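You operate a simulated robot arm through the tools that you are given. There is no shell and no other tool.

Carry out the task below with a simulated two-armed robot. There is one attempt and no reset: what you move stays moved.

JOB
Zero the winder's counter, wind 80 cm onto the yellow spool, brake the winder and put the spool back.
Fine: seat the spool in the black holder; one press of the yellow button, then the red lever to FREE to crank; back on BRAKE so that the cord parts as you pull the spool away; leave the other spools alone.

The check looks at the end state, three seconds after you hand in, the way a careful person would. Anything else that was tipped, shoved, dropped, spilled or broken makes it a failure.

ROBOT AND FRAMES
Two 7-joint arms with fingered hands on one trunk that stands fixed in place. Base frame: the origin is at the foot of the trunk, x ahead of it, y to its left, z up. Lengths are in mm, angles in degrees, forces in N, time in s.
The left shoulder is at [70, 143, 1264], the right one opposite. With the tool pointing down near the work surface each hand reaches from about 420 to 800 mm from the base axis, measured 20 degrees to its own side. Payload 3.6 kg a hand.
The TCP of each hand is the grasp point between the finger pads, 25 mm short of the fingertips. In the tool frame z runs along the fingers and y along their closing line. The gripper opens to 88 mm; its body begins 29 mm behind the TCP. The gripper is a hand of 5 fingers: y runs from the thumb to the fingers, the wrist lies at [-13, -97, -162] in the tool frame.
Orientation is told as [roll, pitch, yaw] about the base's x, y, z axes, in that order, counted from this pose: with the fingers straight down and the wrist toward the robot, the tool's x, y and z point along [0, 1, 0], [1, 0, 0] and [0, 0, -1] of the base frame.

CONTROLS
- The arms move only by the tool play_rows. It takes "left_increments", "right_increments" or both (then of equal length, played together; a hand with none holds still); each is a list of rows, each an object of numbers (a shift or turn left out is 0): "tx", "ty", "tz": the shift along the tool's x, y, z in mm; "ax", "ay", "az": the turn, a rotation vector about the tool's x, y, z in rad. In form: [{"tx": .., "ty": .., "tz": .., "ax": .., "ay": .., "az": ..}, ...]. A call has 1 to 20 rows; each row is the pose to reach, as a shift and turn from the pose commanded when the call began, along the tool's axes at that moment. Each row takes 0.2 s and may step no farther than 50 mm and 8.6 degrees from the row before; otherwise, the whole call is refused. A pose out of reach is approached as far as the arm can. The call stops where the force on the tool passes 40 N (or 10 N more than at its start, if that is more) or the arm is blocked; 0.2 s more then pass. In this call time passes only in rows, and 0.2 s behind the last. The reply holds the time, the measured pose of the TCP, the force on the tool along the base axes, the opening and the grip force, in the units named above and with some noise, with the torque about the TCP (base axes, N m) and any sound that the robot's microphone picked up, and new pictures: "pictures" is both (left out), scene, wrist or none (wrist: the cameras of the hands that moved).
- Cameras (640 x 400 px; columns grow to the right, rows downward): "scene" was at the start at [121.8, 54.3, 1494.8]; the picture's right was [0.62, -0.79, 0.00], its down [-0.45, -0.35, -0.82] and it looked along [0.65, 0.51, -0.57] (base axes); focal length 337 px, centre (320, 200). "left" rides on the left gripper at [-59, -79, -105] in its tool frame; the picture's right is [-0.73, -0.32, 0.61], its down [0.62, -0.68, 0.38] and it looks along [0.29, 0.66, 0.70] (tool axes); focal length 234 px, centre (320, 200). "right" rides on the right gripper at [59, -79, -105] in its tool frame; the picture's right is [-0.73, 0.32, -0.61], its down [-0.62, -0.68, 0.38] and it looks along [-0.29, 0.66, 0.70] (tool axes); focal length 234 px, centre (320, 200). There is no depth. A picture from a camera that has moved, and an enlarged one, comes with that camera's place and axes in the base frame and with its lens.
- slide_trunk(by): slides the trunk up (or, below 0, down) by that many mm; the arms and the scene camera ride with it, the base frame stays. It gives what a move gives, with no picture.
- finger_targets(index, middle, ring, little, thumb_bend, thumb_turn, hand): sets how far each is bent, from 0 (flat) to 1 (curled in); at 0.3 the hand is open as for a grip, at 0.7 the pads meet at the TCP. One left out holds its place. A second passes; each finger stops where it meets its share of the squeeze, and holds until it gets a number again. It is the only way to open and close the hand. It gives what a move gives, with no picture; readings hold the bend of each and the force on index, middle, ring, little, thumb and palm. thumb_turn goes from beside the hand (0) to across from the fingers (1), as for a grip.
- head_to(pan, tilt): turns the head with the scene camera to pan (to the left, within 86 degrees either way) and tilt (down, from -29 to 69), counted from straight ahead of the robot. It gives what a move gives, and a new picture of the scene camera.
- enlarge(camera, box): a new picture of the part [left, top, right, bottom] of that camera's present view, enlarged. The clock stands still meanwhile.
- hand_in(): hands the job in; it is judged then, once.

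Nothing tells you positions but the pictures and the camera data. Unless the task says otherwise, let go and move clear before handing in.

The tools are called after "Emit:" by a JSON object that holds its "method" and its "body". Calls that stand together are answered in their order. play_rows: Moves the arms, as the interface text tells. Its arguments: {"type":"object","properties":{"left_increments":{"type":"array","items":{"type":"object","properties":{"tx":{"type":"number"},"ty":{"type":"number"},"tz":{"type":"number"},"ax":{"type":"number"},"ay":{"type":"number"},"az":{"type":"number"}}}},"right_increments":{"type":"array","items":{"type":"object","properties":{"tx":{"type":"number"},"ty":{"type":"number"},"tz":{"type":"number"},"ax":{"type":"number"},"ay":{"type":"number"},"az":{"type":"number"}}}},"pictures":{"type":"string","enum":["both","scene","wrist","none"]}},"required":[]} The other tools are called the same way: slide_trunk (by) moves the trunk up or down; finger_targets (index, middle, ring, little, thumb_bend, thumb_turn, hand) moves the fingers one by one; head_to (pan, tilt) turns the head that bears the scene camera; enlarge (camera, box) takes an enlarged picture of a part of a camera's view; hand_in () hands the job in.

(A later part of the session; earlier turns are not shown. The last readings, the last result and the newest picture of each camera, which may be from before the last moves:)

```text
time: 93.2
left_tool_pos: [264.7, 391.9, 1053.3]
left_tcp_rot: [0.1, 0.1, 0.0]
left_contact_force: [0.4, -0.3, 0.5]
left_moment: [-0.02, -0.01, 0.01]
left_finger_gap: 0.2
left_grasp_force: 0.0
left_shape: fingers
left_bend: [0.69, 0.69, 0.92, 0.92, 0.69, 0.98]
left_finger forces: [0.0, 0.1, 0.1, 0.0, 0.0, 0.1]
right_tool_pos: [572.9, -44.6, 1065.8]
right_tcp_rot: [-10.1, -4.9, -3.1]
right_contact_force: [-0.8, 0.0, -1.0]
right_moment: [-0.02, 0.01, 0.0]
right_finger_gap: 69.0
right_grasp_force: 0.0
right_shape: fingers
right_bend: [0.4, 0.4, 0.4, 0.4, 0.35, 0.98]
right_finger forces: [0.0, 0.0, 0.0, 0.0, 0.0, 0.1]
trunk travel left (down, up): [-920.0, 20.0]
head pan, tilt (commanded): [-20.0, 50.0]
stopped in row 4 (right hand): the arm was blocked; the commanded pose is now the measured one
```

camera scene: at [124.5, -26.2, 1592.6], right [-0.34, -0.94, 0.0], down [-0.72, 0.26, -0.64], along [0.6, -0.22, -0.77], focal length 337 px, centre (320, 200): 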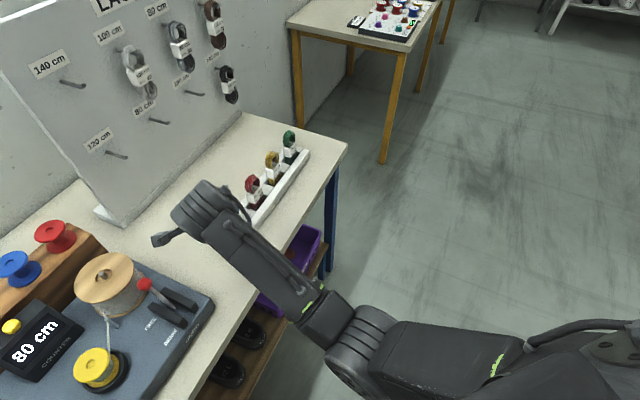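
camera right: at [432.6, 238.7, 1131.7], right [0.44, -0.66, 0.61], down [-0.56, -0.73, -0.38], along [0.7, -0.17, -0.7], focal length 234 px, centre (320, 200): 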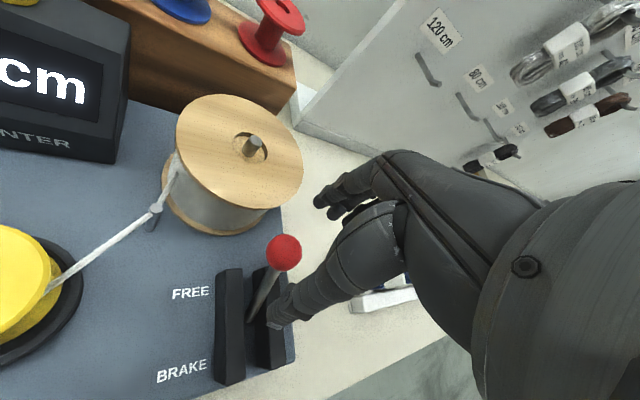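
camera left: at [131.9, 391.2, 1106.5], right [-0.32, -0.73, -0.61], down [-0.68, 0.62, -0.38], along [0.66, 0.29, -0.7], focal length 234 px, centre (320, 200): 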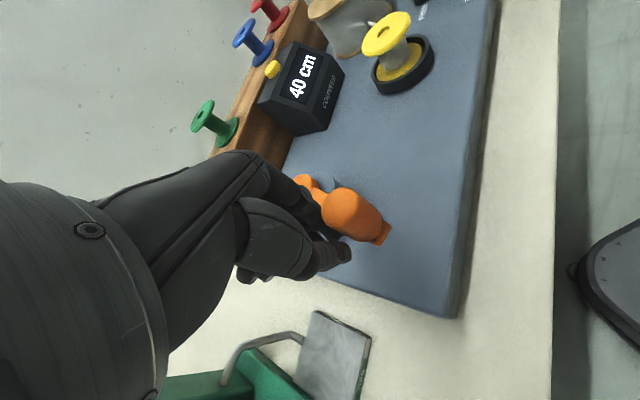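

Upward commands swing the arm sideways, so something about the right arm's posture is jammed. Let me look at the whole right arm.

Emit:
{"method": "head_to", "body": {"pan": -45, "tilt": 45}}

Emit:
{"method": "head_to", "body": {"pan": -10, "tilt": 60}}

```text
time: 94.1
left_tool_pos: [262.3, 393.1, 1051.7]
left_tcp_rot: [0.1, 0.1, 0.0]
left_contact_force: [-0.2, 0.5, 0.1]
left_moment: [-0.01, 0.01, 0.01]
left_finger_gap: 0.1
left_grasp_force: 0.1
left_shape: fingers
left_bend: [0.69, 0.69, 0.92, 0.92, 0.69, 0.98]
left_finger forces: [0.0, 0.1, 0.0, 0.0, 0.0, 0.1]
right_tool_pos: [573.1, -43.1, 1066.7]
right_tcp_rot: [-10.1, -4.8, -3.1]
right_contact_force: [-0.4, -0.3, -0.1]
right_moment: [0.01, 0.0, 0.01]
right_finger_gap: 68.9
right_grasp_force: 0.2
right_shape: fingers
right_bend: [0.4, 0.4, 0.4, 0.4, 0.35, 0.98]
right_finger forces: [0.0, 0.0, 0.0, 0.1, 0.1, 0.0]
trunk travel left (down, up): [-920.0, 20.0]
head pan, tilt (commanded): [-45.0, 45.0]
camera scene: at [109.8, -57.3, 1599.5], right [-0.71, -0.71, 0.0], down [-0.5, 0.5, -0.71], along [0.5, -0.5, -0.71], focal length 337 px, centre (320, 200)
```

scene: 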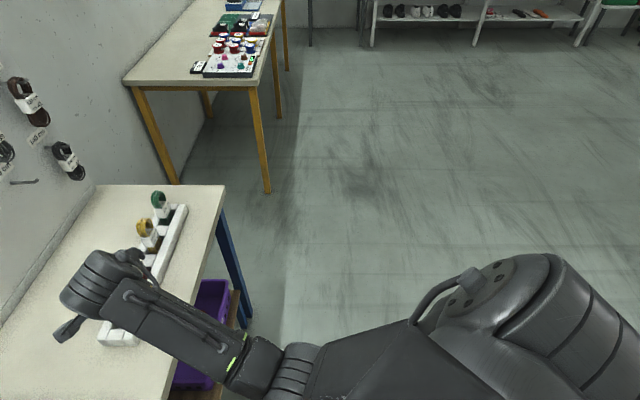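

```text
time: 95.1
left_tool_pos: [263.8, 393.5, 1052.0]
left_tcp_rot: [0.0, 0.1, 0.0]
left_contact_force: [0.3, 0.4, -0.4]
left_moment: [-0.03, 0.01, 0.01]
left_finger_gap: 0.0
left_grasp_force: 0.0
left_shape: fingers
left_bend: [0.69, 0.69, 0.92, 0.92, 0.69, 0.98]
left_finger forces: [0.0, 0.0, 0.0, 0.0, 0.1, 0.0]
right_tool_pos: [572.4, -44.3, 1065.6]
right_tcp_rot: [-10.1, -4.9, -3.0]
right_contact_force: [-0.2, 0.5, 0.3]
right_moment: [0.01, 0.0, 0.02]
right_finger_gap: 68.6
right_grasp_force: 0.1
right_shape: fingers
right_bend: [0.4, 0.4, 0.4, 0.4, 0.35, 0.98]
right_finger forces: [0.0, 0.0, 0.0, 0.0, 0.1, 0.0]
trunk travel left (down, up): [-920.0, 20.0]
head pan, tilt (commanded): [-10.0, 60.0]
camera scene: at [117.8, -11.8, 1580.0], right [-0.17, -0.98, 0.0], down [-0.85, 0.15, -0.5], along [0.49, -0.09, -0.87], focal length 337 px, centre (320, 200)
```

scene: 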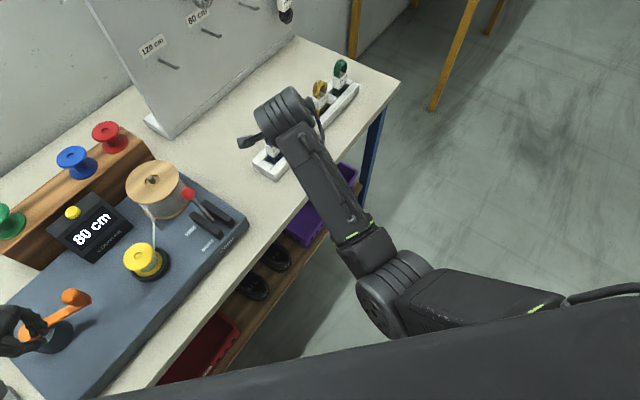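

I think the right wrist is at its bend limit because the elbow dropped low. I'll tilt the hand so the fingers point more forward, which relieves the wrist, before lifting.

Emit:
{"method": "play_rows", "body": {"right_increments": [{"ax": -0.08}, {"ax": -0.16}, {"ax": -0.24}, {"ax": -0.32}, {"ax": -0.4}], "pictures": "none"}}

```text
time: 96.3
left_tool_pos: [262.5, 393.0, 1052.7]
left_tcp_rot: [0.0, 0.0, 0.0]
left_contact_force: [0.4, 0.1, -1.1]
left_moment: [-0.01, -0.01, 0.03]
left_finger_gap: 0.3
left_grasp_force: 0.0
left_shape: fingers
left_bend: [0.69, 0.69, 0.92, 0.92, 0.69, 0.98]
left_finger forces: [0.0, 0.0, 0.0, 0.0, 0.1, 0.1]
right_tool_pos: [572.0, -41.5, 1067.4]
right_tcp_rot: [-11.1, -27.3, 1.4]
right_contact_force: [0.3, 0.0, 0.9]
right_moment: [0.0, 0.02, 0.02]
right_finger_gap: 69.0
right_grasp_force: 0.1
right_shape: fingers
right_bend: [0.4, 0.4, 0.4, 0.4, 0.35, 0.98]
right_finger forces: [0.0, 0.0, 0.1, 0.0, 0.1, 0.1]
trunk travel left (down, up): [-920.0, 20.0]
head pan, tilt (commanded): [-10.0, 60.0]
```

The tilt worked without blocking. Now lifting up and slightly back with the hand tilted.

Emit:
{"method": "play_rows", "body": {"right_increments": [{"tx": -6.4, "ty": 0.5, "tz": -33}, {"tx": -12.8, "ty": 1, "tz": -66}, {"tx": -19.2, "ty": 1.5, "tz": -99}, {"tx": -25.6, "ty": 2, "tz": -132}], "pictures": "scene"}}

```text
time: 97.3
left_tool_pos: [263.4, 393.1, 1051.9]
left_tcp_rot: [-0.2, 0.0, 0.0]
left_contact_force: [0.4, -0.9, 0.3]
left_moment: [-0.02, 0.0, -0.01]
left_finger_gap: 0.1
left_grasp_force: 0.0
left_shape: fingers
left_bend: [0.69, 0.69, 0.92, 0.92, 0.69, 0.98]
left_finger forces: [0.1, 0.1, 0.0, 0.0, 0.0, 0.0]
right_tool_pos: [520.4, -89.8, 1164.0]
right_tcp_rot: [-21.9, -27.2, 4.8]
right_contact_force: [-0.2, 0.2, 0.3]
right_moment: [-0.02, 0.02, 0.01]
right_finger_gap: 69.0
right_grasp_force: 0.1
right_shape: fingers
right_bend: [0.4, 0.4, 0.4, 0.4, 0.35, 0.98]
right_finger forces: [0.0, 0.0, 0.0, 0.0, 0.1, 0.0]
trunk travel left (down, up): [-920.0, 20.0]
head pan, tilt (commanded): [-10.0, 60.0]
stopped in row 4 (right hand): the arm was blocked; the commanded pose is now the measured one
camera scene: at [117.4, -11.7, 1580.0], right [-0.17, -0.98, 0.0], down [-0.85, 0.15, -0.5], along [0.49, -0.09, -0.87], focal length 337 px, centre (320, 200)
```

scene: 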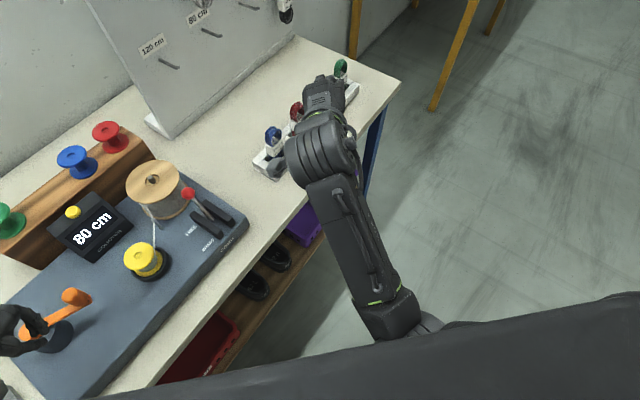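

Progress, now higher. I'll keep this orientation and move on up toward the starting area.

Emit:
{"method": "play_rows", "body": {"right_increments": [{"tx": 0, "ty": 6, "tz": -30}, {"tx": 1, "ty": 13, "tz": -62}, {"tx": 2, "ty": 20, "tz": -94}, {"tx": 3, "ty": 27, "tz": -126}, {"tx": 5, "ty": 32, "tz": -155}, {"tx": 6, "ty": 38, "tz": -183}], "pictures": "scene"}}

```text
time: 98.0
left_tool_pos: [264.8, 393.0, 1051.0]
left_tcp_rot: [-0.1, 0.0, 0.0]
left_contact_force: [-0.3, -0.2, -0.5]
left_moment: [0.0, 0.03, -0.03]
left_finger_gap: 0.2
left_grasp_force: 0.1
left_shape: fingers
left_bend: [0.69, 0.69, 0.92, 0.92, 0.69, 0.98]
left_finger forces: [0.1, 0.1, 0.0, 0.0, 0.1, 0.0]
right_tool_pos: [502.3, -107.4, 1202.2]
right_tcp_rot: [-33.3, -25.4, 8.2]
right_contact_force: [-0.6, -0.2, -0.5]
right_moment: [-0.02, 0.0, 0.01]
right_finger_gap: 68.8
right_grasp_force: 0.0
right_shape: fingers
right_bend: [0.4, 0.4, 0.4, 0.4, 0.35, 0.98]
right_finger forces: [0.0, 0.0, 0.1, 0.0, 0.1, 0.1]
trunk travel left (down, up): [-920.0, 20.0]
head pan, tilt (commanded): [-10.0, 60.0]
stopped in row 3 (right hand): the arm was blocked; the commanded pose is now the measured one
camera scene: at [118.2, -11.7, 1580.0], right [-0.17, -0.98, 0.0], down [-0.85, 0.15, -0.5], along [0.49, -0.09, -0.87], focal length 337 px, centre (320, 200)
```

scene: 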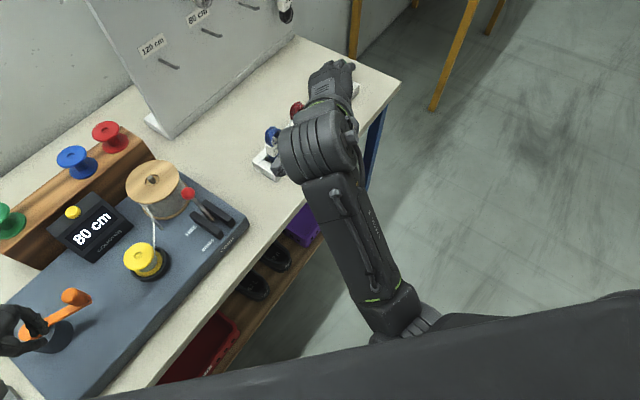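

The roll keeps growing, so the upper arm is probably jammed near the torso. I'll move the right hand outward (to the right) to free the elbow.

Emit:
{"method": "play_rows", "body": {"right_increments": [{"tx": -32, "ty": -1.4, "tz": 11}, {"tx": -64, "ty": -2.8, "tz": 22}, {"tx": -96, "ty": -4.3, "tz": 34}], "pictures": "scene"}}

```text
time: 98.8
left_tool_pos: [264.2, 392.2, 1052.0]
left_tcp_rot: [-0.1, 0.0, 0.1]
left_contact_force: [-0.1, -0.2, 0.3]
left_moment: [-0.04, 0.02, -0.01]
left_finger_gap: 0.3
left_grasp_force: 0.1
left_shape: fingers
left_bend: [0.69, 0.69, 0.92, 0.92, 0.69, 0.98]
left_finger forces: [0.0, 0.0, 0.0, 0.1, 0.1, 0.0]
right_tool_pos: [504.0, -206.0, 1223.0]
right_tcp_rot: [-33.2, -25.5, 8.1]
right_contact_force: [-0.5, -0.7, -0.6]
right_moment: [0.05, -0.01, 0.0]
right_finger_gap: 69.1
right_grasp_force: 0.0
right_shape: fingers
right_bend: [0.4, 0.4, 0.4, 0.4, 0.35, 0.98]
right_finger forces: [0.1, 0.0, 0.1, 0.1, 0.0, 0.1]
trunk travel left (down, up): [-920.0, 20.0]
head pan, tilt (commanded): [-10.0, 60.0]
camera scene: at [118.1, -12.5, 1580.0], right [-0.17, -0.98, 0.0], down [-0.85, 0.15, -0.5], along [0.49, -0.09, -0.87], focal length 337 px, centre (320, 200)
```

scene: 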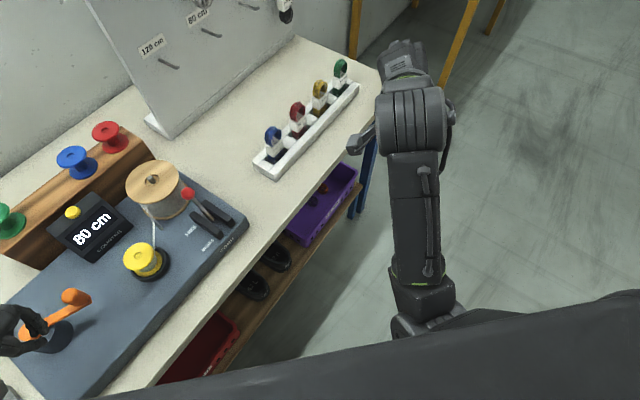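

Free now and clear of the table. I'll rotate the right hand back upright here, rising a little.

Emit:
{"method": "play_rows", "body": {"right_increments": [{"tx": -5, "tz": -9, "ax": 0.078, "ay": 0.09}, {"tx": -11, "tz": -19, "ax": 0.157, "ay": 0.179}, {"tx": -16, "tz": -29, "ax": 0.235, "ay": 0.268}, {"tx": -22, "tz": -39, "ax": 0.314, "ay": 0.358}, {"tx": -27, "tz": -48, "ax": 0.392, "ay": 0.448}, {"tx": -33, "tz": -58, "ax": 0.471, "ay": 0.537}], "pictures": "scene"}}

```text
time: 99.4
left_tool_pos: [265.2, 391.5, 1052.6]
left_tcp_rot: [0.0, 0.0, -0.1]
left_contact_force: [0.2, -1.3, 0.3]
left_moment: [-0.02, 0.0, 0.03]
left_finger_gap: 0.1
left_grasp_force: 0.0
left_shape: fingers
left_bend: [0.69, 0.69, 0.92, 0.92, 0.69, 0.98]
left_finger forces: [0.0, 0.0, 0.0, 0.0, 0.0, 0.1]
right_tool_pos: [499.6, -261.1, 1213.8]
right_tcp_rot: [-35.4, -17.4, 5.4]
right_contact_force: [-0.1, 0.3, 0.3]
right_moment: [0.0, -0.02, 0.01]
right_finger_gap: 68.9
right_grasp_force: 0.1
right_shape: fingers
right_bend: [0.4, 0.4, 0.4, 0.4, 0.35, 0.98]
right_finger forces: [0.0, 0.1, 0.0, 0.0, 0.1, 0.1]
right hand out of reach, approached as far as the arm can: row 2
trunk travel left (down, up): [-920.0, 20.0]
head pan, tilt (commanded): [-10.0, 60.0]
stopped in row 2 (right hand): the arm was blocked; the commanded pose is now the measured one
camera scene: at [118.8, -14.2, 1579.9], right [-0.17, -0.98, 0.0], down [-0.85, 0.15, -0.5], along [0.49, -0.09, -0.87], focal length 337 px, centre (320, 200)
```

scene: 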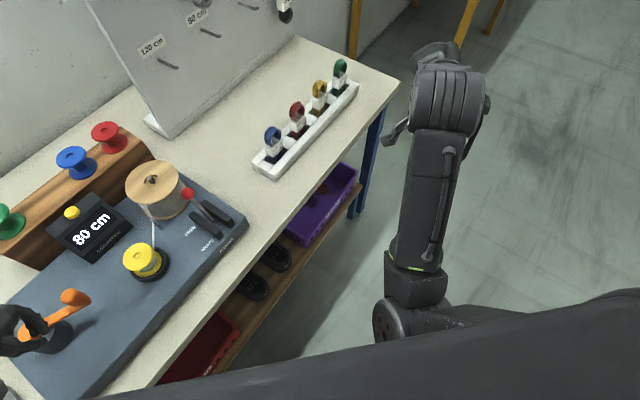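

The right arm can't be uprighted from this posture, but it's well clear of everything, so I'll leave it parked there and do the rest with the left arm, which reaches the lever comfortably. Left hand: thumb and index open, other fingers curled; moving above the knob.

Emit:
{"method": "finger_targets", "body": {"hand": "left", "index": 0.4, "middle": 0.95, "ring": 0.95, "little": 0.95, "thumb_bend": 0.38}}

Emit:
{"method": "play_rows", "body": {"left_increments": [{"tz": -38}, {"tx": -30, "ty": 36, "tz": -48}, {"tx": -60, "ty": 75, "tz": -48}, {"tx": -90, "ty": 115, "tz": -48}, {"tx": -118, "ty": 155, "tz": -48}, {"tx": -145, "ty": 192, "tz": -48}, {"tx": -168, "ty": 225, "tz": -48}, {"tx": -189, "ty": 255, "tz": -48}], "pictures": "none"}}

Emit:
{"method": "head_to", "body": {"pan": 20, "tilt": 45}}

Emit:
{"method": "enlarge", "body": {"camera": "left", "box": [220, 130, 480, 380]}}

```text
time: 100.4
left_tool_pos: [263.5, 394.1, 1051.2]
left_tcp_rot: [0.0, 0.0, 0.0]
left_contact_force: [-0.4, 0.7, 0.2]
left_moment: [0.0, -0.02, 0.01]
left_finger_gap: 65.3
left_grasp_force: 0.1
left_shape: fingers
left_bend: [0.4, 0.95, 0.95, 0.95, 0.38, 0.98]
left_finger forces: [0.1, 0.0, 0.1, 0.0, 0.0, 0.0]
right_tool_pos: [497.9, -257.2, 1215.1]
right_tcp_rot: [-35.5, -17.4, 5.5]
right_contact_force: [0.2, 0.4, -0.1]
right_moment: [-0.01, -0.02, -0.01]
right_finger_gap: 68.8
right_grasp_force: 0.1
right_shape: fingers
right_bend: [0.4, 0.4, 0.4, 0.4, 0.35, 0.98]
right_finger forces: [0.1, 0.0, 0.0, 0.0, 0.1, 0.0]
trunk travel left (down, up): [-920.0, 20.0]
head pan, tilt (commanded): [-10.0, 60.0]
```

```text
time: 102.2
left_tool_pos: [518.6, 204.1, 1099.9]
left_tcp_rot: [0.1, 0.1, 0.1]
left_contact_force: [0.1, 0.1, 0.5]
left_moment: [-0.01, 0.02, 0.0]
left_finger_gap: 65.3
left_grasp_force: 0.0
left_shape: fingers
left_bend: [0.4, 0.95, 0.95, 0.95, 0.38, 0.98]
left_finger forces: [0.1, 0.0, 0.0, 0.0, 0.0, 0.0]
right_tool_pos: [500.2, -259.5, 1214.4]
right_tcp_rot: [-35.4, -17.4, 5.5]
right_contact_force: [0.1, -0.3, -0.8]
right_moment: [0.02, -0.04, -0.02]
right_finger_gap: 68.8
right_grasp_force: 0.0
right_shape: fingers
right_bend: [0.4, 0.4, 0.4, 0.4, 0.35, 0.98]
right_finger forces: [0.0, 0.0, 0.0, 0.0, 0.0, 0.0]
trunk travel left (down, up): [-920.0, 20.0]
head pan, tilt (commanded): [-10.0, 60.0]
```

```text
time: 103.2
left_tool_pos: [519.1, 204.9, 1099.7]
left_tcp_rot: [0.0, 0.0, 0.0]
left_contact_force: [-1.0, 0.6, 0.2]
left_moment: [0.05, 0.01, 0.02]
left_finger_gap: 65.2
left_grasp_force: 0.0
left_shape: fingers
left_bend: [0.4, 0.95, 0.95, 0.95, 0.38, 0.98]
left_finger forces: [0.0, 0.0, 0.0, 0.0, 0.1, 0.1]
right_tool_pos: [498.1, -259.0, 1213.7]
right_tcp_rot: [-35.5, -17.4, 5.4]
right_contact_force: [0.0, -0.7, 0.2]
right_moment: [0.01, 0.04, -0.01]
right_finger_gap: 68.8
right_grasp_force: 0.0
right_shape: fingers
right_bend: [0.4, 0.4, 0.4, 0.4, 0.35, 0.98]
right_finger forces: [0.0, 0.1, 0.0, 0.0, 0.0, 0.0]
trunk travel left (down, up): [-920.0, 20.0]
head pan, tilt (commanded): [20.0, 45.0]
camera scene: at [128.4, 27.8, 1599.5], right [0.34, -0.94, 0.0], down [-0.66, -0.24, -0.71], along [0.66, 0.24, -0.71], focal length 337 px, centre (320, 200)
```

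scene: 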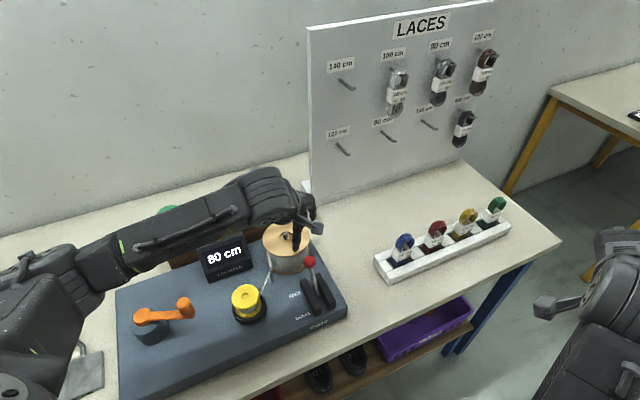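

```text
1.60 times, centred on (350, 255) of left
camera zoom: at [438.2, 145.8, 1206.9], right [-0.32, -0.73, -0.61], down [-0.68, 0.62, -0.38], along [0.66, 0.29, -0.7], focal length 375 px, centre (272, 112)
```

zoom: 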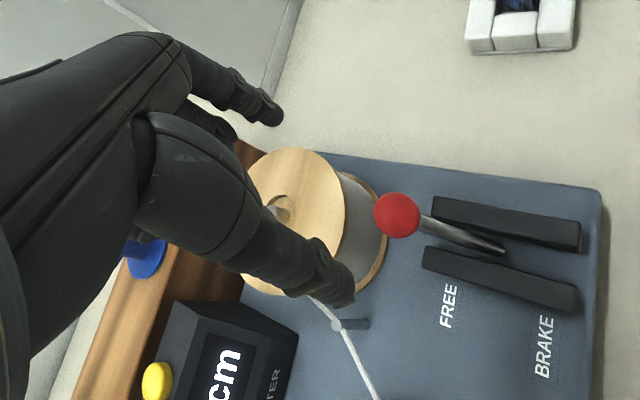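

The left hand behaves well and the knob lies right between thumb and index. Lowering around it.

Emit:
{"method": "play_rows", "body": {"left_increments": [{"tz": 35}, {"tz": 70}], "pictures": "none"}}

Emit:
{"method": "enlarge", "body": {"camera": "left", "box": [220, 130, 480, 380]}}

Emit:
{"method": "enlarge", "body": {"camera": "scene", "box": [220, 170, 380, 330]}}

```text
time: 103.8
left_tool_pos: [520.3, 202.1, 1029.4]
left_tcp_rot: [0.0, 0.0, 0.0]
left_contact_force: [0.3, -0.7, 0.5]
left_moment: [0.0, 0.02, -0.02]
left_finger_gap: 65.3
left_grasp_force: 0.1
left_shape: fingers
left_bend: [0.4, 0.95, 0.95, 0.95, 0.38, 0.98]
left_finger forces: [0.1, 0.0, 0.0, 0.1, 0.0, 0.0]
right_tool_pos: [498.5, -258.4, 1214.6]
right_tcp_rot: [-35.4, -17.5, 5.4]
right_contact_force: [1.0, 0.2, -1.5]
right_moment: [-0.02, -0.02, 0.0]
right_finger_gap: 68.9
right_grasp_force: 0.0
right_shape: fingers
right_bend: [0.4, 0.4, 0.4, 0.4, 0.35, 0.98]
right_finger forces: [0.0, 0.0, 0.0, 0.0, 0.1, 0.0]
trunk travel left (down, up): [-920.0, 20.0]
head pan, tilt (commanded): [20.0, 45.0]
```

```text
1.60 times, centred on (350, 255) of left
camera zoom: at [441.0, 144.4, 1135.0], right [-0.32, -0.73, -0.61], down [-0.68, 0.62, -0.38], along [0.66, 0.29, -0.7], focal length 375 px, centre (272, 112)
```

zoom: 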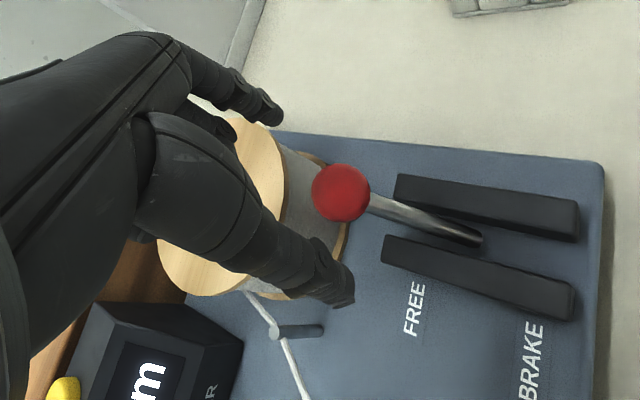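

```text
2.50 times, centred on (300, 250) of scene
camera zoom: at [128.7, 27.7, 1599.5], right [0.34, -0.94, 0.0], down [-0.66, -0.24, -0.71], along [0.66, 0.24, -0.71], focal length 842 px, centre (370, 75)
```

zoom: 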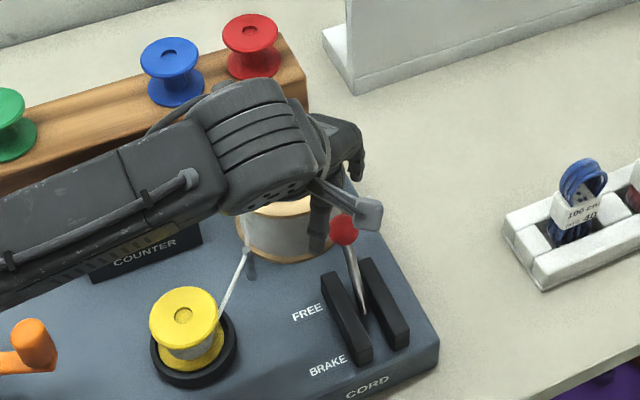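

Emit:
{"method": "play_rows", "body": {"left_increments": [{"tz": 12}, {"tz": 24}, {"tz": 33}], "pictures": "none"}}

Emit:
{"method": "enlarge", "body": {"camera": "left", "box": [220, 130, 480, 380]}}

Emit:
{"method": "enlarge", "body": {"camera": "scene", "box": [220, 170, 380, 330]}}

```text
time: 104.6
left_tool_pos: [518.7, 203.6, 996.8]
left_tcp_rot: [0.0, 0.0, 0.1]
left_contact_force: [1.2, -0.1, 0.3]
left_moment: [-0.03, 0.01, 0.01]
left_finger_gap: 65.7
left_grasp_force: 0.2
left_shape: fingers
left_bend: [0.4, 0.95, 0.95, 0.95, 0.38, 0.98]
left_finger forces: [0.1, 0.0, 0.1, 0.1, 0.1, 0.0]
right_tool_pos: [497.6, -259.3, 1213.1]
right_tcp_rot: [-35.5, -17.3, 5.5]
right_contact_force: [-0.5, 0.2, 1.0]
right_moment: [-0.05, 0.0, -0.03]
right_finger_gap: 68.8
right_grasp_force: 0.2
right_shape: fingers
right_bend: [0.4, 0.4, 0.4, 0.4, 0.35, 0.98]
right_finger forces: [0.0, 0.0, 0.0, 0.0, 0.1, 0.1]
trunk travel left (down, up): [-920.0, 20.0]
head pan, tilt (commanded): [20.0, 45.0]
```

```text
1.60 times, centred on (350, 255) of left
camera zoom: at [439.6, 144.7, 1103.1], right [-0.32, -0.73, -0.61], down [-0.68, 0.62, -0.38], along [0.66, 0.29, -0.7], focal length 375 px, centre (272, 112)
```

zoom: 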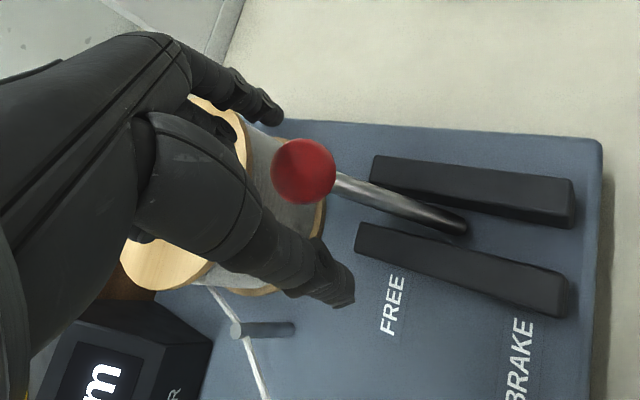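

```text
2.50 times, centred on (300, 250) of scene
camera zoom: at [128.7, 27.6, 1599.5], right [0.34, -0.94, 0.0], down [-0.66, -0.24, -0.71], along [0.66, 0.24, -0.71], focal length 842 px, centre (370, 75)
```

zoom: 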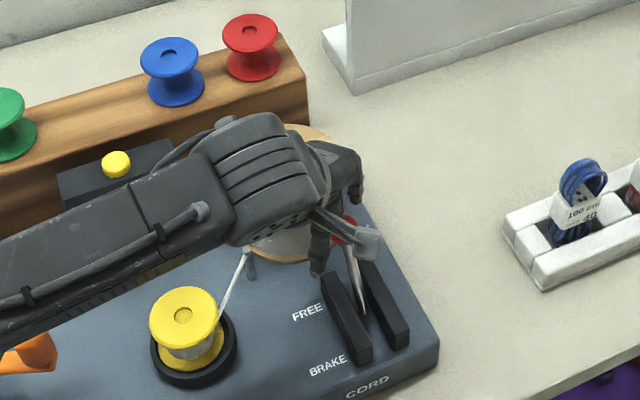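

The knob is nicely between thumb and index. Gripping it.

Emit:
{"method": "finger_targets", "body": {"hand": "left", "index": 0.62, "thumb_bend": 0.62}}

Emit:
{"method": "enlarge", "body": {"camera": "left", "box": [220, 130, 480, 380]}}

```text
time: 105.6
left_tool_pos: [519.4, 204.0, 997.2]
left_tcp_rot: [0.0, 0.1, 0.1]
left_contact_force: [2.5, -0.9, -0.2]
left_moment: [-0.02, -0.07, 0.0]
left_finger_gap: 21.1
left_grasp_force: 1.6
left_shape: fingers
left_bend: [0.58, 0.95, 0.95, 0.95, 0.61, 0.98]
left_finger forces: [2.4, 0.0, 0.1, 0.1, 0.5, 0.0]
right_tool_pos: [500.5, -258.4, 1214.9]
right_tcp_rot: [-35.4, -17.4, 5.6]
right_contact_force: [0.7, -0.8, -0.1]
right_moment: [-0.01, -0.02, 0.02]
right_finger_gap: 69.0
right_grasp_force: 0.1
right_shape: fingers
right_bend: [0.4, 0.4, 0.4, 0.4, 0.35, 0.98]
right_finger forces: [0.1, 0.1, 0.1, 0.0, 0.0, 0.0]
trunk travel left (down, up): [-920.0, 20.0]
head pan, tilt (commanded): [20.0, 45.0]
```

```text
1.60 times, centred on (350, 255) of left
camera zoom: at [440.0, 144.4, 1103.1], right [-0.32, -0.73, -0.61], down [-0.68, 0.62, -0.38], along [0.66, 0.29, -0.7], focal length 375 px, centre (272, 112)
```

zoom: 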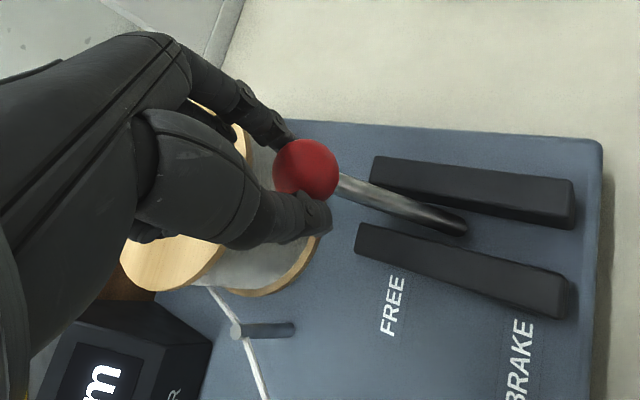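

Emit:
{"method": "finger_targets", "body": {"hand": "left", "index": 0.7, "thumb_bend": 0.7}}

Emit:
{"method": "play_rows", "body": {"left_increments": [{"ty": -5.8, "tx": -5.5}, {"ty": -11.5, "tx": -11.1}, {"ty": -17.3, "tx": -16.7}], "pictures": "none"}}

Emit:
{"method": "enlarge", "body": {"camera": "left", "box": [220, 130, 480, 380]}}

```text
time: 106.6
left_tool_pos: [518.9, 203.5, 996.8]
left_tcp_rot: [0.1, 0.0, 0.0]
left_contact_force: [-0.9, 0.7, -0.8]
left_moment: [0.0, 0.04, 0.01]
left_finger_gap: 16.7
left_grasp_force: 5.8
left_shape: fingers
left_bend: [0.61, 0.95, 0.95, 0.95, 0.63, 0.97]
left_finger forces: [5.4, 0.1, 0.1, 0.0, 5.0, 0.1]
right_tool_pos: [498.4, -258.8, 1213.4]
right_tcp_rot: [-35.5, -17.4, 5.4]
right_contact_force: [0.4, 0.3, -0.6]
right_moment: [0.0, 0.01, 0.01]
right_finger_gap: 68.8
right_grasp_force: 0.1
right_shape: fingers
right_bend: [0.4, 0.4, 0.4, 0.4, 0.35, 0.98]
right_finger forces: [0.0, 0.0, 0.0, 0.0, 0.1, 0.0]
trunk travel left (down, up): [-920.0, 20.0]
head pan, tilt (commanded): [20.0, 45.0]
```

```text
time: 107.4
left_tool_pos: [501.7, 188.2, 997.4]
left_tcp_rot: [-0.1, 0.0, 0.0]
left_contact_force: [0.0, 1.2, 2.5]
left_moment: [0.04, 0.03, -0.02]
left_finger_gap: 7.1
left_grasp_force: 2.8
left_shape: fingers
left_bend: [0.66, 0.95, 0.95, 0.95, 0.66, 0.98]
left_finger forces: [2.5, 0.0, 0.0, 0.0, 2.7, 0.0]
right_tool_pos: [498.8, -257.8, 1214.2]
right_tcp_rot: [-35.4, -17.4, 5.4]
right_contact_force: [0.3, -1.0, 0.6]
right_moment: [-0.02, 0.02, 0.0]
right_finger_gap: 69.0
right_grasp_force: 0.0
right_shape: fingers
right_bend: [0.4, 0.4, 0.4, 0.4, 0.35, 0.98]
right_finger forces: [0.1, 0.0, 0.1, 0.0, 0.0, 0.0]
trunk travel left (down, up): [-920.0, 20.0]
head pan, tilt (commanded): [20.0, 45.0]
```

```text
1.60 times, centred on (350, 255) of left
camera zoom: at [422.0, 128.7, 1103.2], right [-0.32, -0.73, -0.61], down [-0.68, 0.62, -0.38], along [0.66, 0.29, -0.7], focal length 375 px, centre (272, 112)
```

zoom: 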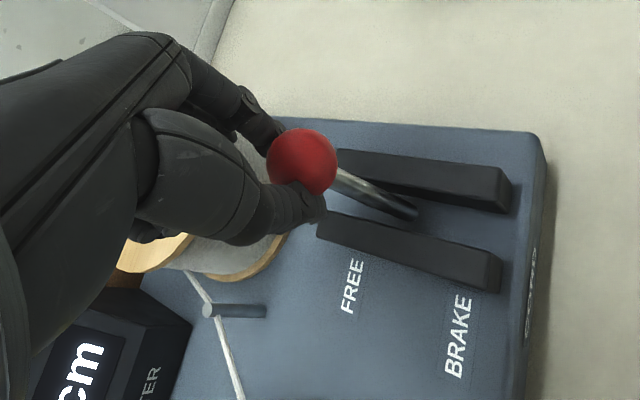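

The lever follows the hand. I'll continue along the arc, rising a little for the middle and then down again toward BRAKE.

Emit:
{"method": "play_rows", "body": {"left_increments": [{"ty": -5.8, "tx": -5.5, "tz": -5}, {"ty": -11.5, "tx": -11.1, "tz": -8}, {"ty": -17.3, "tx": -16.7, "tz": -8}, {"ty": -23, "tx": -22.2, "tz": -7}], "pictures": "none"}}

Emit:
{"method": "enlarge", "body": {"camera": "left", "box": [220, 130, 480, 380]}}

```text
time: 108.4
left_tool_pos: [479.0, 165.4, 1005.2]
left_tcp_rot: [0.0, 0.0, 0.0]
left_contact_force: [-1.3, 2.2, -1.4]
left_moment: [0.06, 0.0, -0.02]
left_finger_gap: 8.2
left_grasp_force: 2.9
left_shape: fingers
left_bend: [0.66, 0.95, 0.95, 0.95, 0.65, 0.98]
left_finger forces: [2.0, 0.1, 0.0, 0.0, 3.1, 0.0]
right_tool_pos: [498.2, -258.5, 1214.7]
right_tcp_rot: [-35.5, -17.5, 5.5]
right_contact_force: [0.3, -0.4, 0.2]
right_moment: [0.02, 0.03, 0.02]
right_finger_gap: 68.9
right_grasp_force: 0.1
right_shape: fingers
right_bend: [0.4, 0.4, 0.4, 0.4, 0.35, 0.98]
right_finger forces: [0.0, 0.0, 0.1, 0.0, 0.0, 0.0]
trunk travel left (down, up): [-920.0, 20.0]
head pan, tilt (commanded): [20.0, 45.0]
```

```text
1.60 times, centred on (350, 255) of left
camera zoom: at [399.2, 107.0, 1110.7], right [-0.32, -0.73, -0.61], down [-0.68, 0.62, -0.38], along [0.66, 0.29, -0.7], focal length 375 px, centre (272, 112)
```

zoom: 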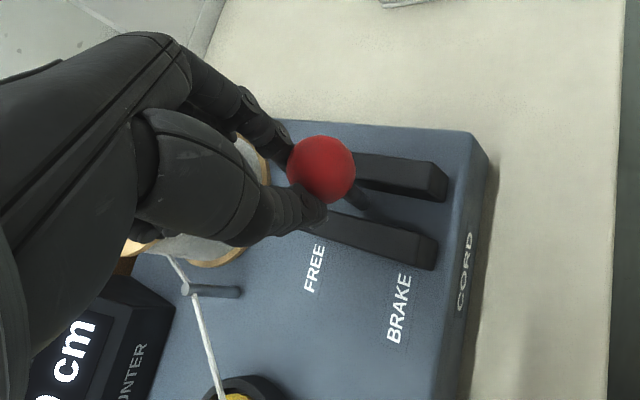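

The knob is now just ahead of the fingertips, being pushed toward BRAKE with ~18 mm to go. Continuing to the end stop.

Emit:
{"method": "play_rows", "body": {"left_increments": [{"ty": -4.3, "tx": -4.2, "tz": 1}, {"ty": -8.6, "tx": -8.3, "tz": 3}, {"ty": -13, "tx": -12.5, "tz": 5}, {"ty": -16.5, "tx": -16, "tz": 6}], "pictures": "none"}}

Emit:
{"method": "enlarge", "body": {"camera": "left", "box": [220, 130, 480, 380]}}

Emit:
{"method": "enlarge", "body": {"camera": "scene", "box": [200, 170, 380, 340]}}

```text
time: 109.4
left_tool_pos: [463.8, 152.4, 999.3]
left_tcp_rot: [-0.1, -0.1, 0.2]
left_contact_force: [1.8, 6.3, 5.4]
left_moment: [0.14, -0.06, 0.02]
left_finger_gap: 3.7
left_grasp_force: 5.3
left_shape: fingers
left_bend: [0.68, 0.95, 0.95, 0.95, 0.68, 0.99]
left_finger forces: [7.0, 0.0, 0.1, 0.0, 2.9, 0.1]
right_tool_pos: [498.4, -256.5, 1214.8]
right_tcp_rot: [-35.4, -17.3, 5.5]
right_contact_force: [0.0, 0.1, 0.6]
right_moment: [-0.02, 0.01, 0.02]
right_finger_gap: 68.8
right_grasp_force: 0.0
right_shape: fingers
right_bend: [0.4, 0.4, 0.4, 0.4, 0.35, 0.98]
right_finger forces: [0.0, 0.0, 0.1, 0.0, 0.0, 0.0]
trunk travel left (down, up): [-920.0, 20.0]
head pan, tilt (commanded): [20.0, 45.0]
```

```text
1.60 times, centred on (350, 255) of left
camera zoom: at [383.9, 93.3, 1104.1], right [-0.32, -0.73, -0.61], down [-0.68, 0.62, -0.39], along [0.66, 0.29, -0.7], focal length 375 px, centre (272, 112)
```

zoom: 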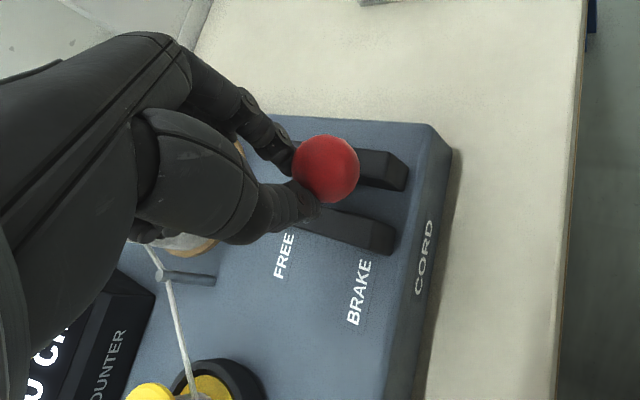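

```text
2.35 times, centred on (290, 255) of scene
camera zoom: at [128.3, 30.2, 1599.6], right [0.34, -0.94, 0.0], down [-0.66, -0.24, -0.71], along [0.66, 0.24, -0.71], focal length 792 px, centre (391, 71)
```

zoom: 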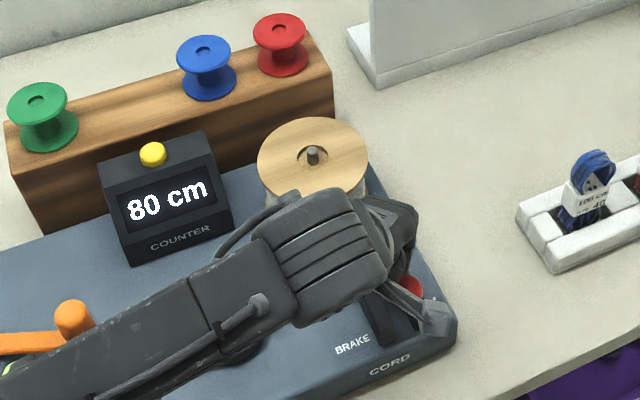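

The knob is at its original BRAKE position with a firm end-stop reaction. I'll back the fingers off sideways and lift, then verify the lever stays.

Emit:
{"method": "play_rows", "body": {"left_increments": [{"tx": 6, "ty": 4}, {"tx": 12, "ty": 8}, {"tx": 12, "ty": 8, "tz": -25}, {"tx": 12, "ty": 8, "tz": -60}, {"tx": 12, "ty": 8, "tz": -100}], "pictures": "none"}}

Emit:
{"method": "enlarge", "body": {"camera": "left", "box": [220, 100, 540, 400]}}

Emit:
{"method": "enlarge", "body": {"camera": "scene", "box": [160, 170, 400, 370]}}

```text
time: 110.6
left_tool_pos: [470.7, 163.4, 1097.6]
left_tcp_rot: [0.0, 0.3, 0.1]
left_contact_force: [-0.2, 0.1, 0.9]
left_moment: [0.0, -0.02, -0.04]
left_finger_gap: 0.0
left_grasp_force: 0.1
left_shape: fingers
left_bend: [0.7, 0.95, 0.95, 0.95, 0.7, 0.98]
left_finger forces: [0.0, 0.0, 0.0, 0.0, 0.0, 0.0]
right_tool_pos: [499.8, -258.0, 1214.0]
right_tcp_rot: [-35.6, -17.4, 5.4]
right_contact_force: [-0.2, 0.3, 0.1]
right_moment: [0.0, 0.01, -0.04]
right_finger_gap: 68.9
right_grasp_force: 0.1
right_shape: fingers
right_bend: [0.4, 0.4, 0.4, 0.4, 0.35, 0.98]
right_finger forces: [0.1, 0.0, 0.0, 0.0, 0.1, 0.0]
trunk travel left (down, up): [-920.0, 20.0]
head pan, tilt (commanded): [20.0, 45.0]
```

```text
1.33 times, centred on (380, 250) of left
camera zoom: at [392.2, 103.9, 1203.8], right [-0.32, -0.73, -0.61], down [-0.68, 0.62, -0.38], along [0.65, 0.29, -0.7], focal length 312 px, centre (240, 133)
```

zoom: 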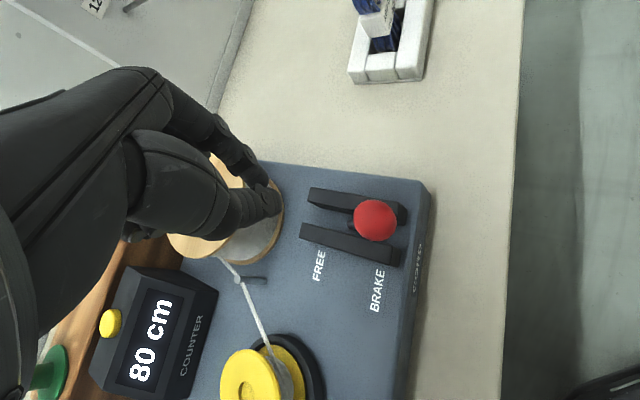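

```text
2.00 times, centred on (280, 270) of scene
camera zoom: at [130.1, 28.3, 1599.2], right [0.34, -0.94, 0.0], down [-0.67, -0.24, -0.71], along [0.66, 0.24, -0.71], focal length 674 px, centre (400, 60)
```

zoom: 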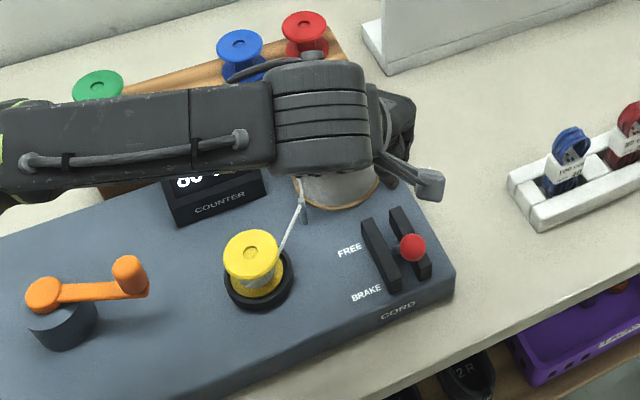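

The lever is on BRAKE and the counter reads 80. Now the spool: open the left hand, turn to 44° and move above the spool in the holder.

Emit:
{"method": "finger_targets", "body": {"hand": "left", "index": 0.35, "middle": 0.35, "ring": 0.35, "little": 0.35, "thumb_bend": 0.35}}

Emit:
{"method": "play_rows", "body": {"left_increments": [{"tx": 17, "ty": -7, "az": -0.096}, {"tx": 34, "ty": -15, "az": -0.192}, {"tx": 51, "ty": -22, "az": -0.288}, {"tx": 68, "ty": -30, "az": -0.384}, {"tx": 85, "ty": -37, "az": -0.48}, {"tx": 102, "ty": -45, "az": -0.576}, {"tx": 118, "ty": -52, "az": -0.672}, {"tx": 135, "ty": -60, "az": -0.768}], "pictures": "both"}}

Emit:
{"method": "enlarge", "body": {"camera": "left", "box": [240, 140, 480, 360]}}

Emit:
{"method": "enlarge", "body": {"camera": "right", "box": [0, 0, 640, 400]}}

```text
time: 111.6
left_tool_pos: [470.1, 162.6, 1099.5]
left_tcp_rot: [0.0, 0.0, -0.1]
left_contact_force: [-0.1, -0.6, -0.2]
left_moment: [-0.01, 0.01, 0.0]
left_finger_gap: 73.8
left_grasp_force: 0.1
left_shape: fingers
left_bend: [0.35, 0.35, 0.35, 0.35, 0.35, 0.98]
left_finger forces: [0.0, 0.0, 0.0, 0.1, 0.1, 0.0]
right_tool_pos: [499.7, -259.1, 1214.9]
right_tcp_rot: [-35.6, -17.4, 5.4]
right_contact_force: [-0.1, 0.1, 0.6]
right_moment: [-0.02, -0.05, -0.02]
right_finger_gap: 69.1
right_grasp_force: 0.1
right_shape: fingers
right_bend: [0.4, 0.4, 0.4, 0.4, 0.35, 0.98]
right_finger forces: [0.0, 0.1, 0.1, 0.0, 0.0, 0.1]
trunk travel left (down, up): [-920.0, 20.0]
head pan, tilt (commanded): [20.0, 45.0]
```

```text
time: 113.4
left_tool_pos: [410.3, 296.7, 1099.2]
left_tcp_rot: [0.0, 0.0, 44.1]
left_contact_force: [0.1, 0.1, 1.2]
left_moment: [-0.02, -0.02, -0.03]
left_finger_gap: 74.0
left_grasp_force: 0.2
left_shape: fingers
left_bend: [0.35, 0.35, 0.35, 0.35, 0.35, 0.98]
left_finger forces: [0.0, 0.0, 0.1, 0.0, 0.0, 0.0]
right_tool_pos: [498.0, -259.0, 1214.6]
right_tcp_rot: [-35.5, -17.3, 5.4]
right_contact_force: [-0.1, 0.0, 1.0]
right_moment: [-0.01, -0.03, 0.01]
right_finger_gap: 68.9
right_grasp_force: 0.1
right_shape: fingers
right_bend: [0.4, 0.4, 0.4, 0.4, 0.35, 0.98]
right_finger forces: [0.1, 0.1, 0.0, 0.1, 0.1, 0.0]
trunk travel left (down, up): [-920.0, 20.0]
head pan, tilt (commanded): [20.0, 45.0]
camera scene: at [128.3, 28.0, 1599.5], right [0.34, -0.94, 0.0], down [-0.66, -0.24, -0.71], along [0.66, 0.24, -0.71], focal length 337 px, centre (320, 200)
camera left: at [393.9, 199.8, 1204.5], right [0.27, -0.75, -0.61], down [-0.92, -0.03, -0.38], along [0.27, 0.66, -0.7], focal length 234 px, centre (320, 200)
```

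scene: 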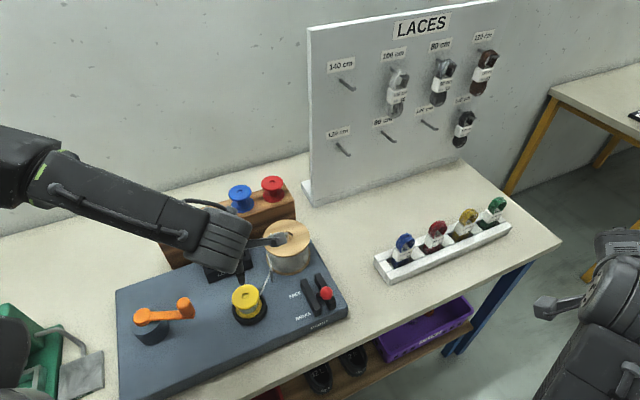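
left: 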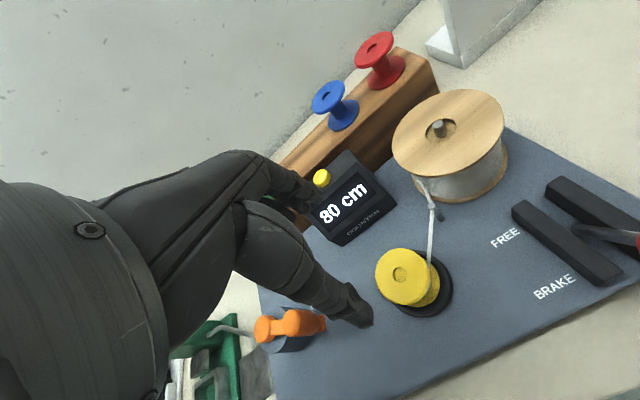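

```text
1.82 times, centred on (360, 250) of left
camera zoom: at [393.9, 199.8, 1204.5], right [0.27, -0.75, -0.61], down [-0.92, -0.03, -0.38], along [0.27, 0.66, -0.7], focal length 426 px, centre (247, 109)
```

zoom: 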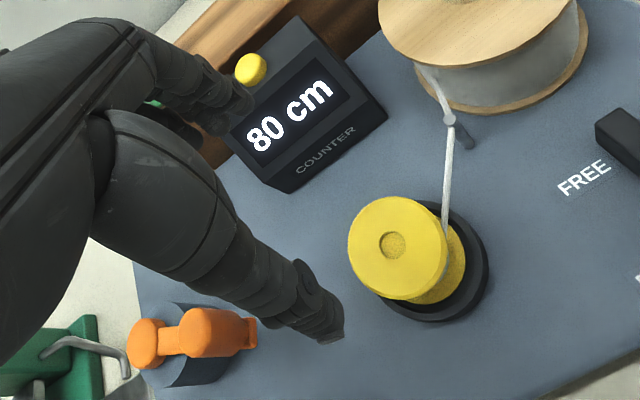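

```text
1.00 times, centred on (320, 200) of right (not enlarged: the box is as wide or as high as the picture)
camera zoom: at [398.3, -158.5, 1241.0], right [0.06, -0.23, 0.97], down [-0.59, -0.79, -0.16], along [0.8, -0.57, -0.18], focal length 234 px, centre (320, 200)
```

zoom: 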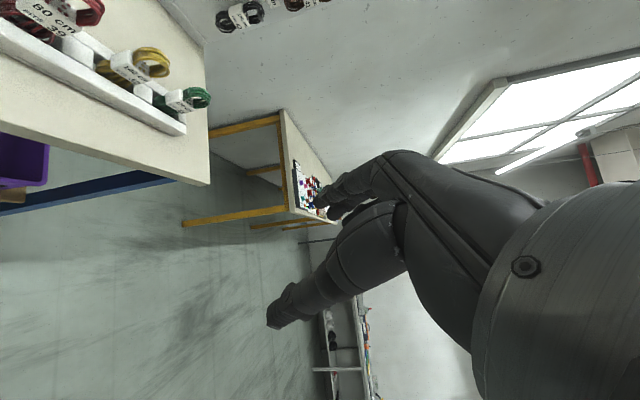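

The spool sits level in the holder with the cord attached. I'll lower to just above it, verify alignment, and then take the same grip as before.

Emit:
{"method": "play_rows", "body": {"left_increments": [{"tx": 0.5, "ty": 1.5, "tz": 40}, {"tx": 0.5, "ty": 1.5, "tz": 80}, {"tx": 0.5, "ty": 1.5, "tz": 105}], "pictures": "none"}}

Emit:
{"method": "enlarge", "body": {"camera": "left", "box": [220, 140, 460, 340]}}

Emit:
{"method": "enlarge", "body": {"camera": "scene", "box": [190, 230, 310, 350]}}

```text
time: 114.2
left_tool_pos: [410.2, 299.8, 991.5]
left_tcp_rot: [0.0, 0.0, 44.0]
left_contact_force: [0.3, 0.2, -0.3]
left_moment: [0.0, 0.03, -0.02]
left_finger_gap: 74.1
left_grasp_force: 0.0
left_shape: fingers
left_bend: [0.35, 0.35, 0.35, 0.35, 0.35, 0.98]
left_finger forces: [0.0, 0.0, 0.0, 0.0, 0.1, 0.0]
right_tool_pos: [499.2, -258.5, 1214.3]
right_tcp_rot: [-35.4, -17.3, 5.3]
right_contact_force: [-0.2, 0.5, 0.0]
right_moment: [0.0, 0.03, -0.01]
right_finger_gap: 68.9
right_grasp_force: 0.1
right_shape: fingers
right_bend: [0.4, 0.4, 0.4, 0.4, 0.35, 0.98]
right_finger forces: [0.0, 0.0, 0.1, 0.0, 0.1, 0.0]
trunk travel left (down, up): [-920.0, 20.0]
head pan, tilt (commanded): [20.0, 45.0]
```

```text
2.00 times, centred on (340, 240) of left
camera zoom: at [393.3, 201.9, 1097.6], right [0.27, -0.75, -0.61], down [-0.92, -0.02, -0.38], along [0.27, 0.66, -0.7], focal length 468 px, centre (280, 120)
```

zoom: 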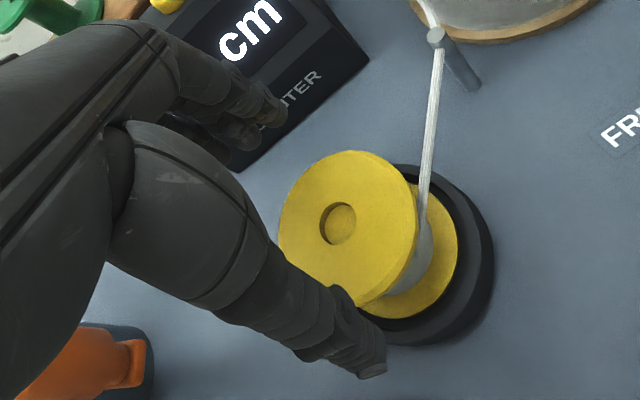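

```text
3.33 times, centred on (250, 290) of scene
camera zoom: at [128.2, 27.8, 1599.6], right [0.34, -0.94, 0.0], down [-0.66, -0.24, -0.71], along [0.66, 0.24, -0.71], focal length 1123 px, centre (553, -100)
```

zoom: 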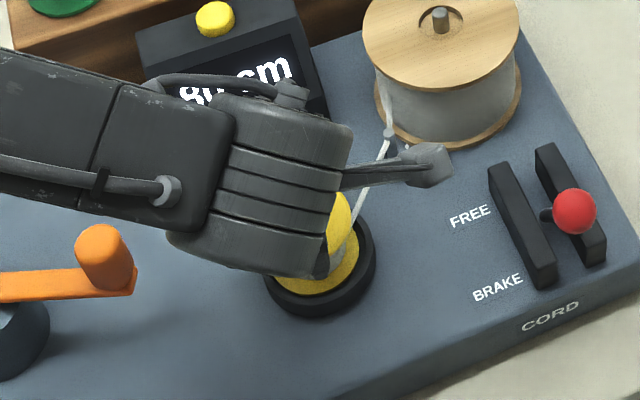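

Alignment is within a few mm; a 3 mm lateral correction and then lower to grip height.

Emit:
{"method": "play_rows", "body": {"left_increments": [{"tx": -3, "tz": 15}, {"tx": -3, "tz": 30}, {"tx": -3, "tz": 40}], "pictures": "none"}}

Emit:
{"method": "enlarge", "body": {"camera": "left", "box": [220, 140, 460, 340]}}

```text
time: 115.0
left_tool_pos: [412.5, 297.1, 952.7]
left_tcp_rot: [0.0, 0.1, 44.0]
left_contact_force: [0.7, 0.9, 0.8]
left_moment: [-0.02, -0.03, 0.01]
left_finger_gap: 74.2
left_grasp_force: 0.1
left_shape: fingers
left_bend: [0.35, 0.35, 0.35, 0.35, 0.35, 0.98]
left_finger forces: [0.0, 0.0, 0.0, 0.0, 0.0, 0.0]
right_tool_pos: [498.8, -258.4, 1214.3]
right_tcp_rot: [-35.4, -17.4, 5.4]
right_contact_force: [-0.2, 0.0, 0.6]
right_moment: [-0.02, 0.0, -0.01]
right_finger_gap: 68.9
right_grasp_force: 0.1
right_shape: fingers
right_bend: [0.4, 0.4, 0.4, 0.4, 0.35, 0.98]
right_finger forces: [0.0, 0.0, 0.0, 0.0, 0.0, 0.1]
trunk travel left (down, up): [-920.0, 20.0]
head pan, tilt (commanded): [20.0, 45.0]
```

```text
2.00 times, centred on (340, 240) of left
camera zoom: at [396.2, 199.2, 1058.7], right [0.27, -0.75, -0.61], down [-0.92, -0.02, -0.38], along [0.27, 0.66, -0.7], focal length 468 px, centre (280, 120)
```

zoom: 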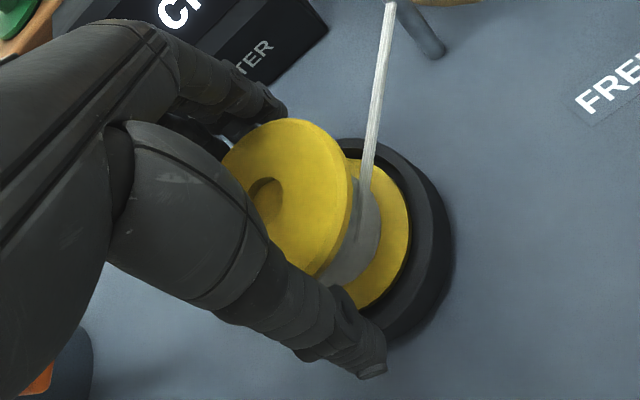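

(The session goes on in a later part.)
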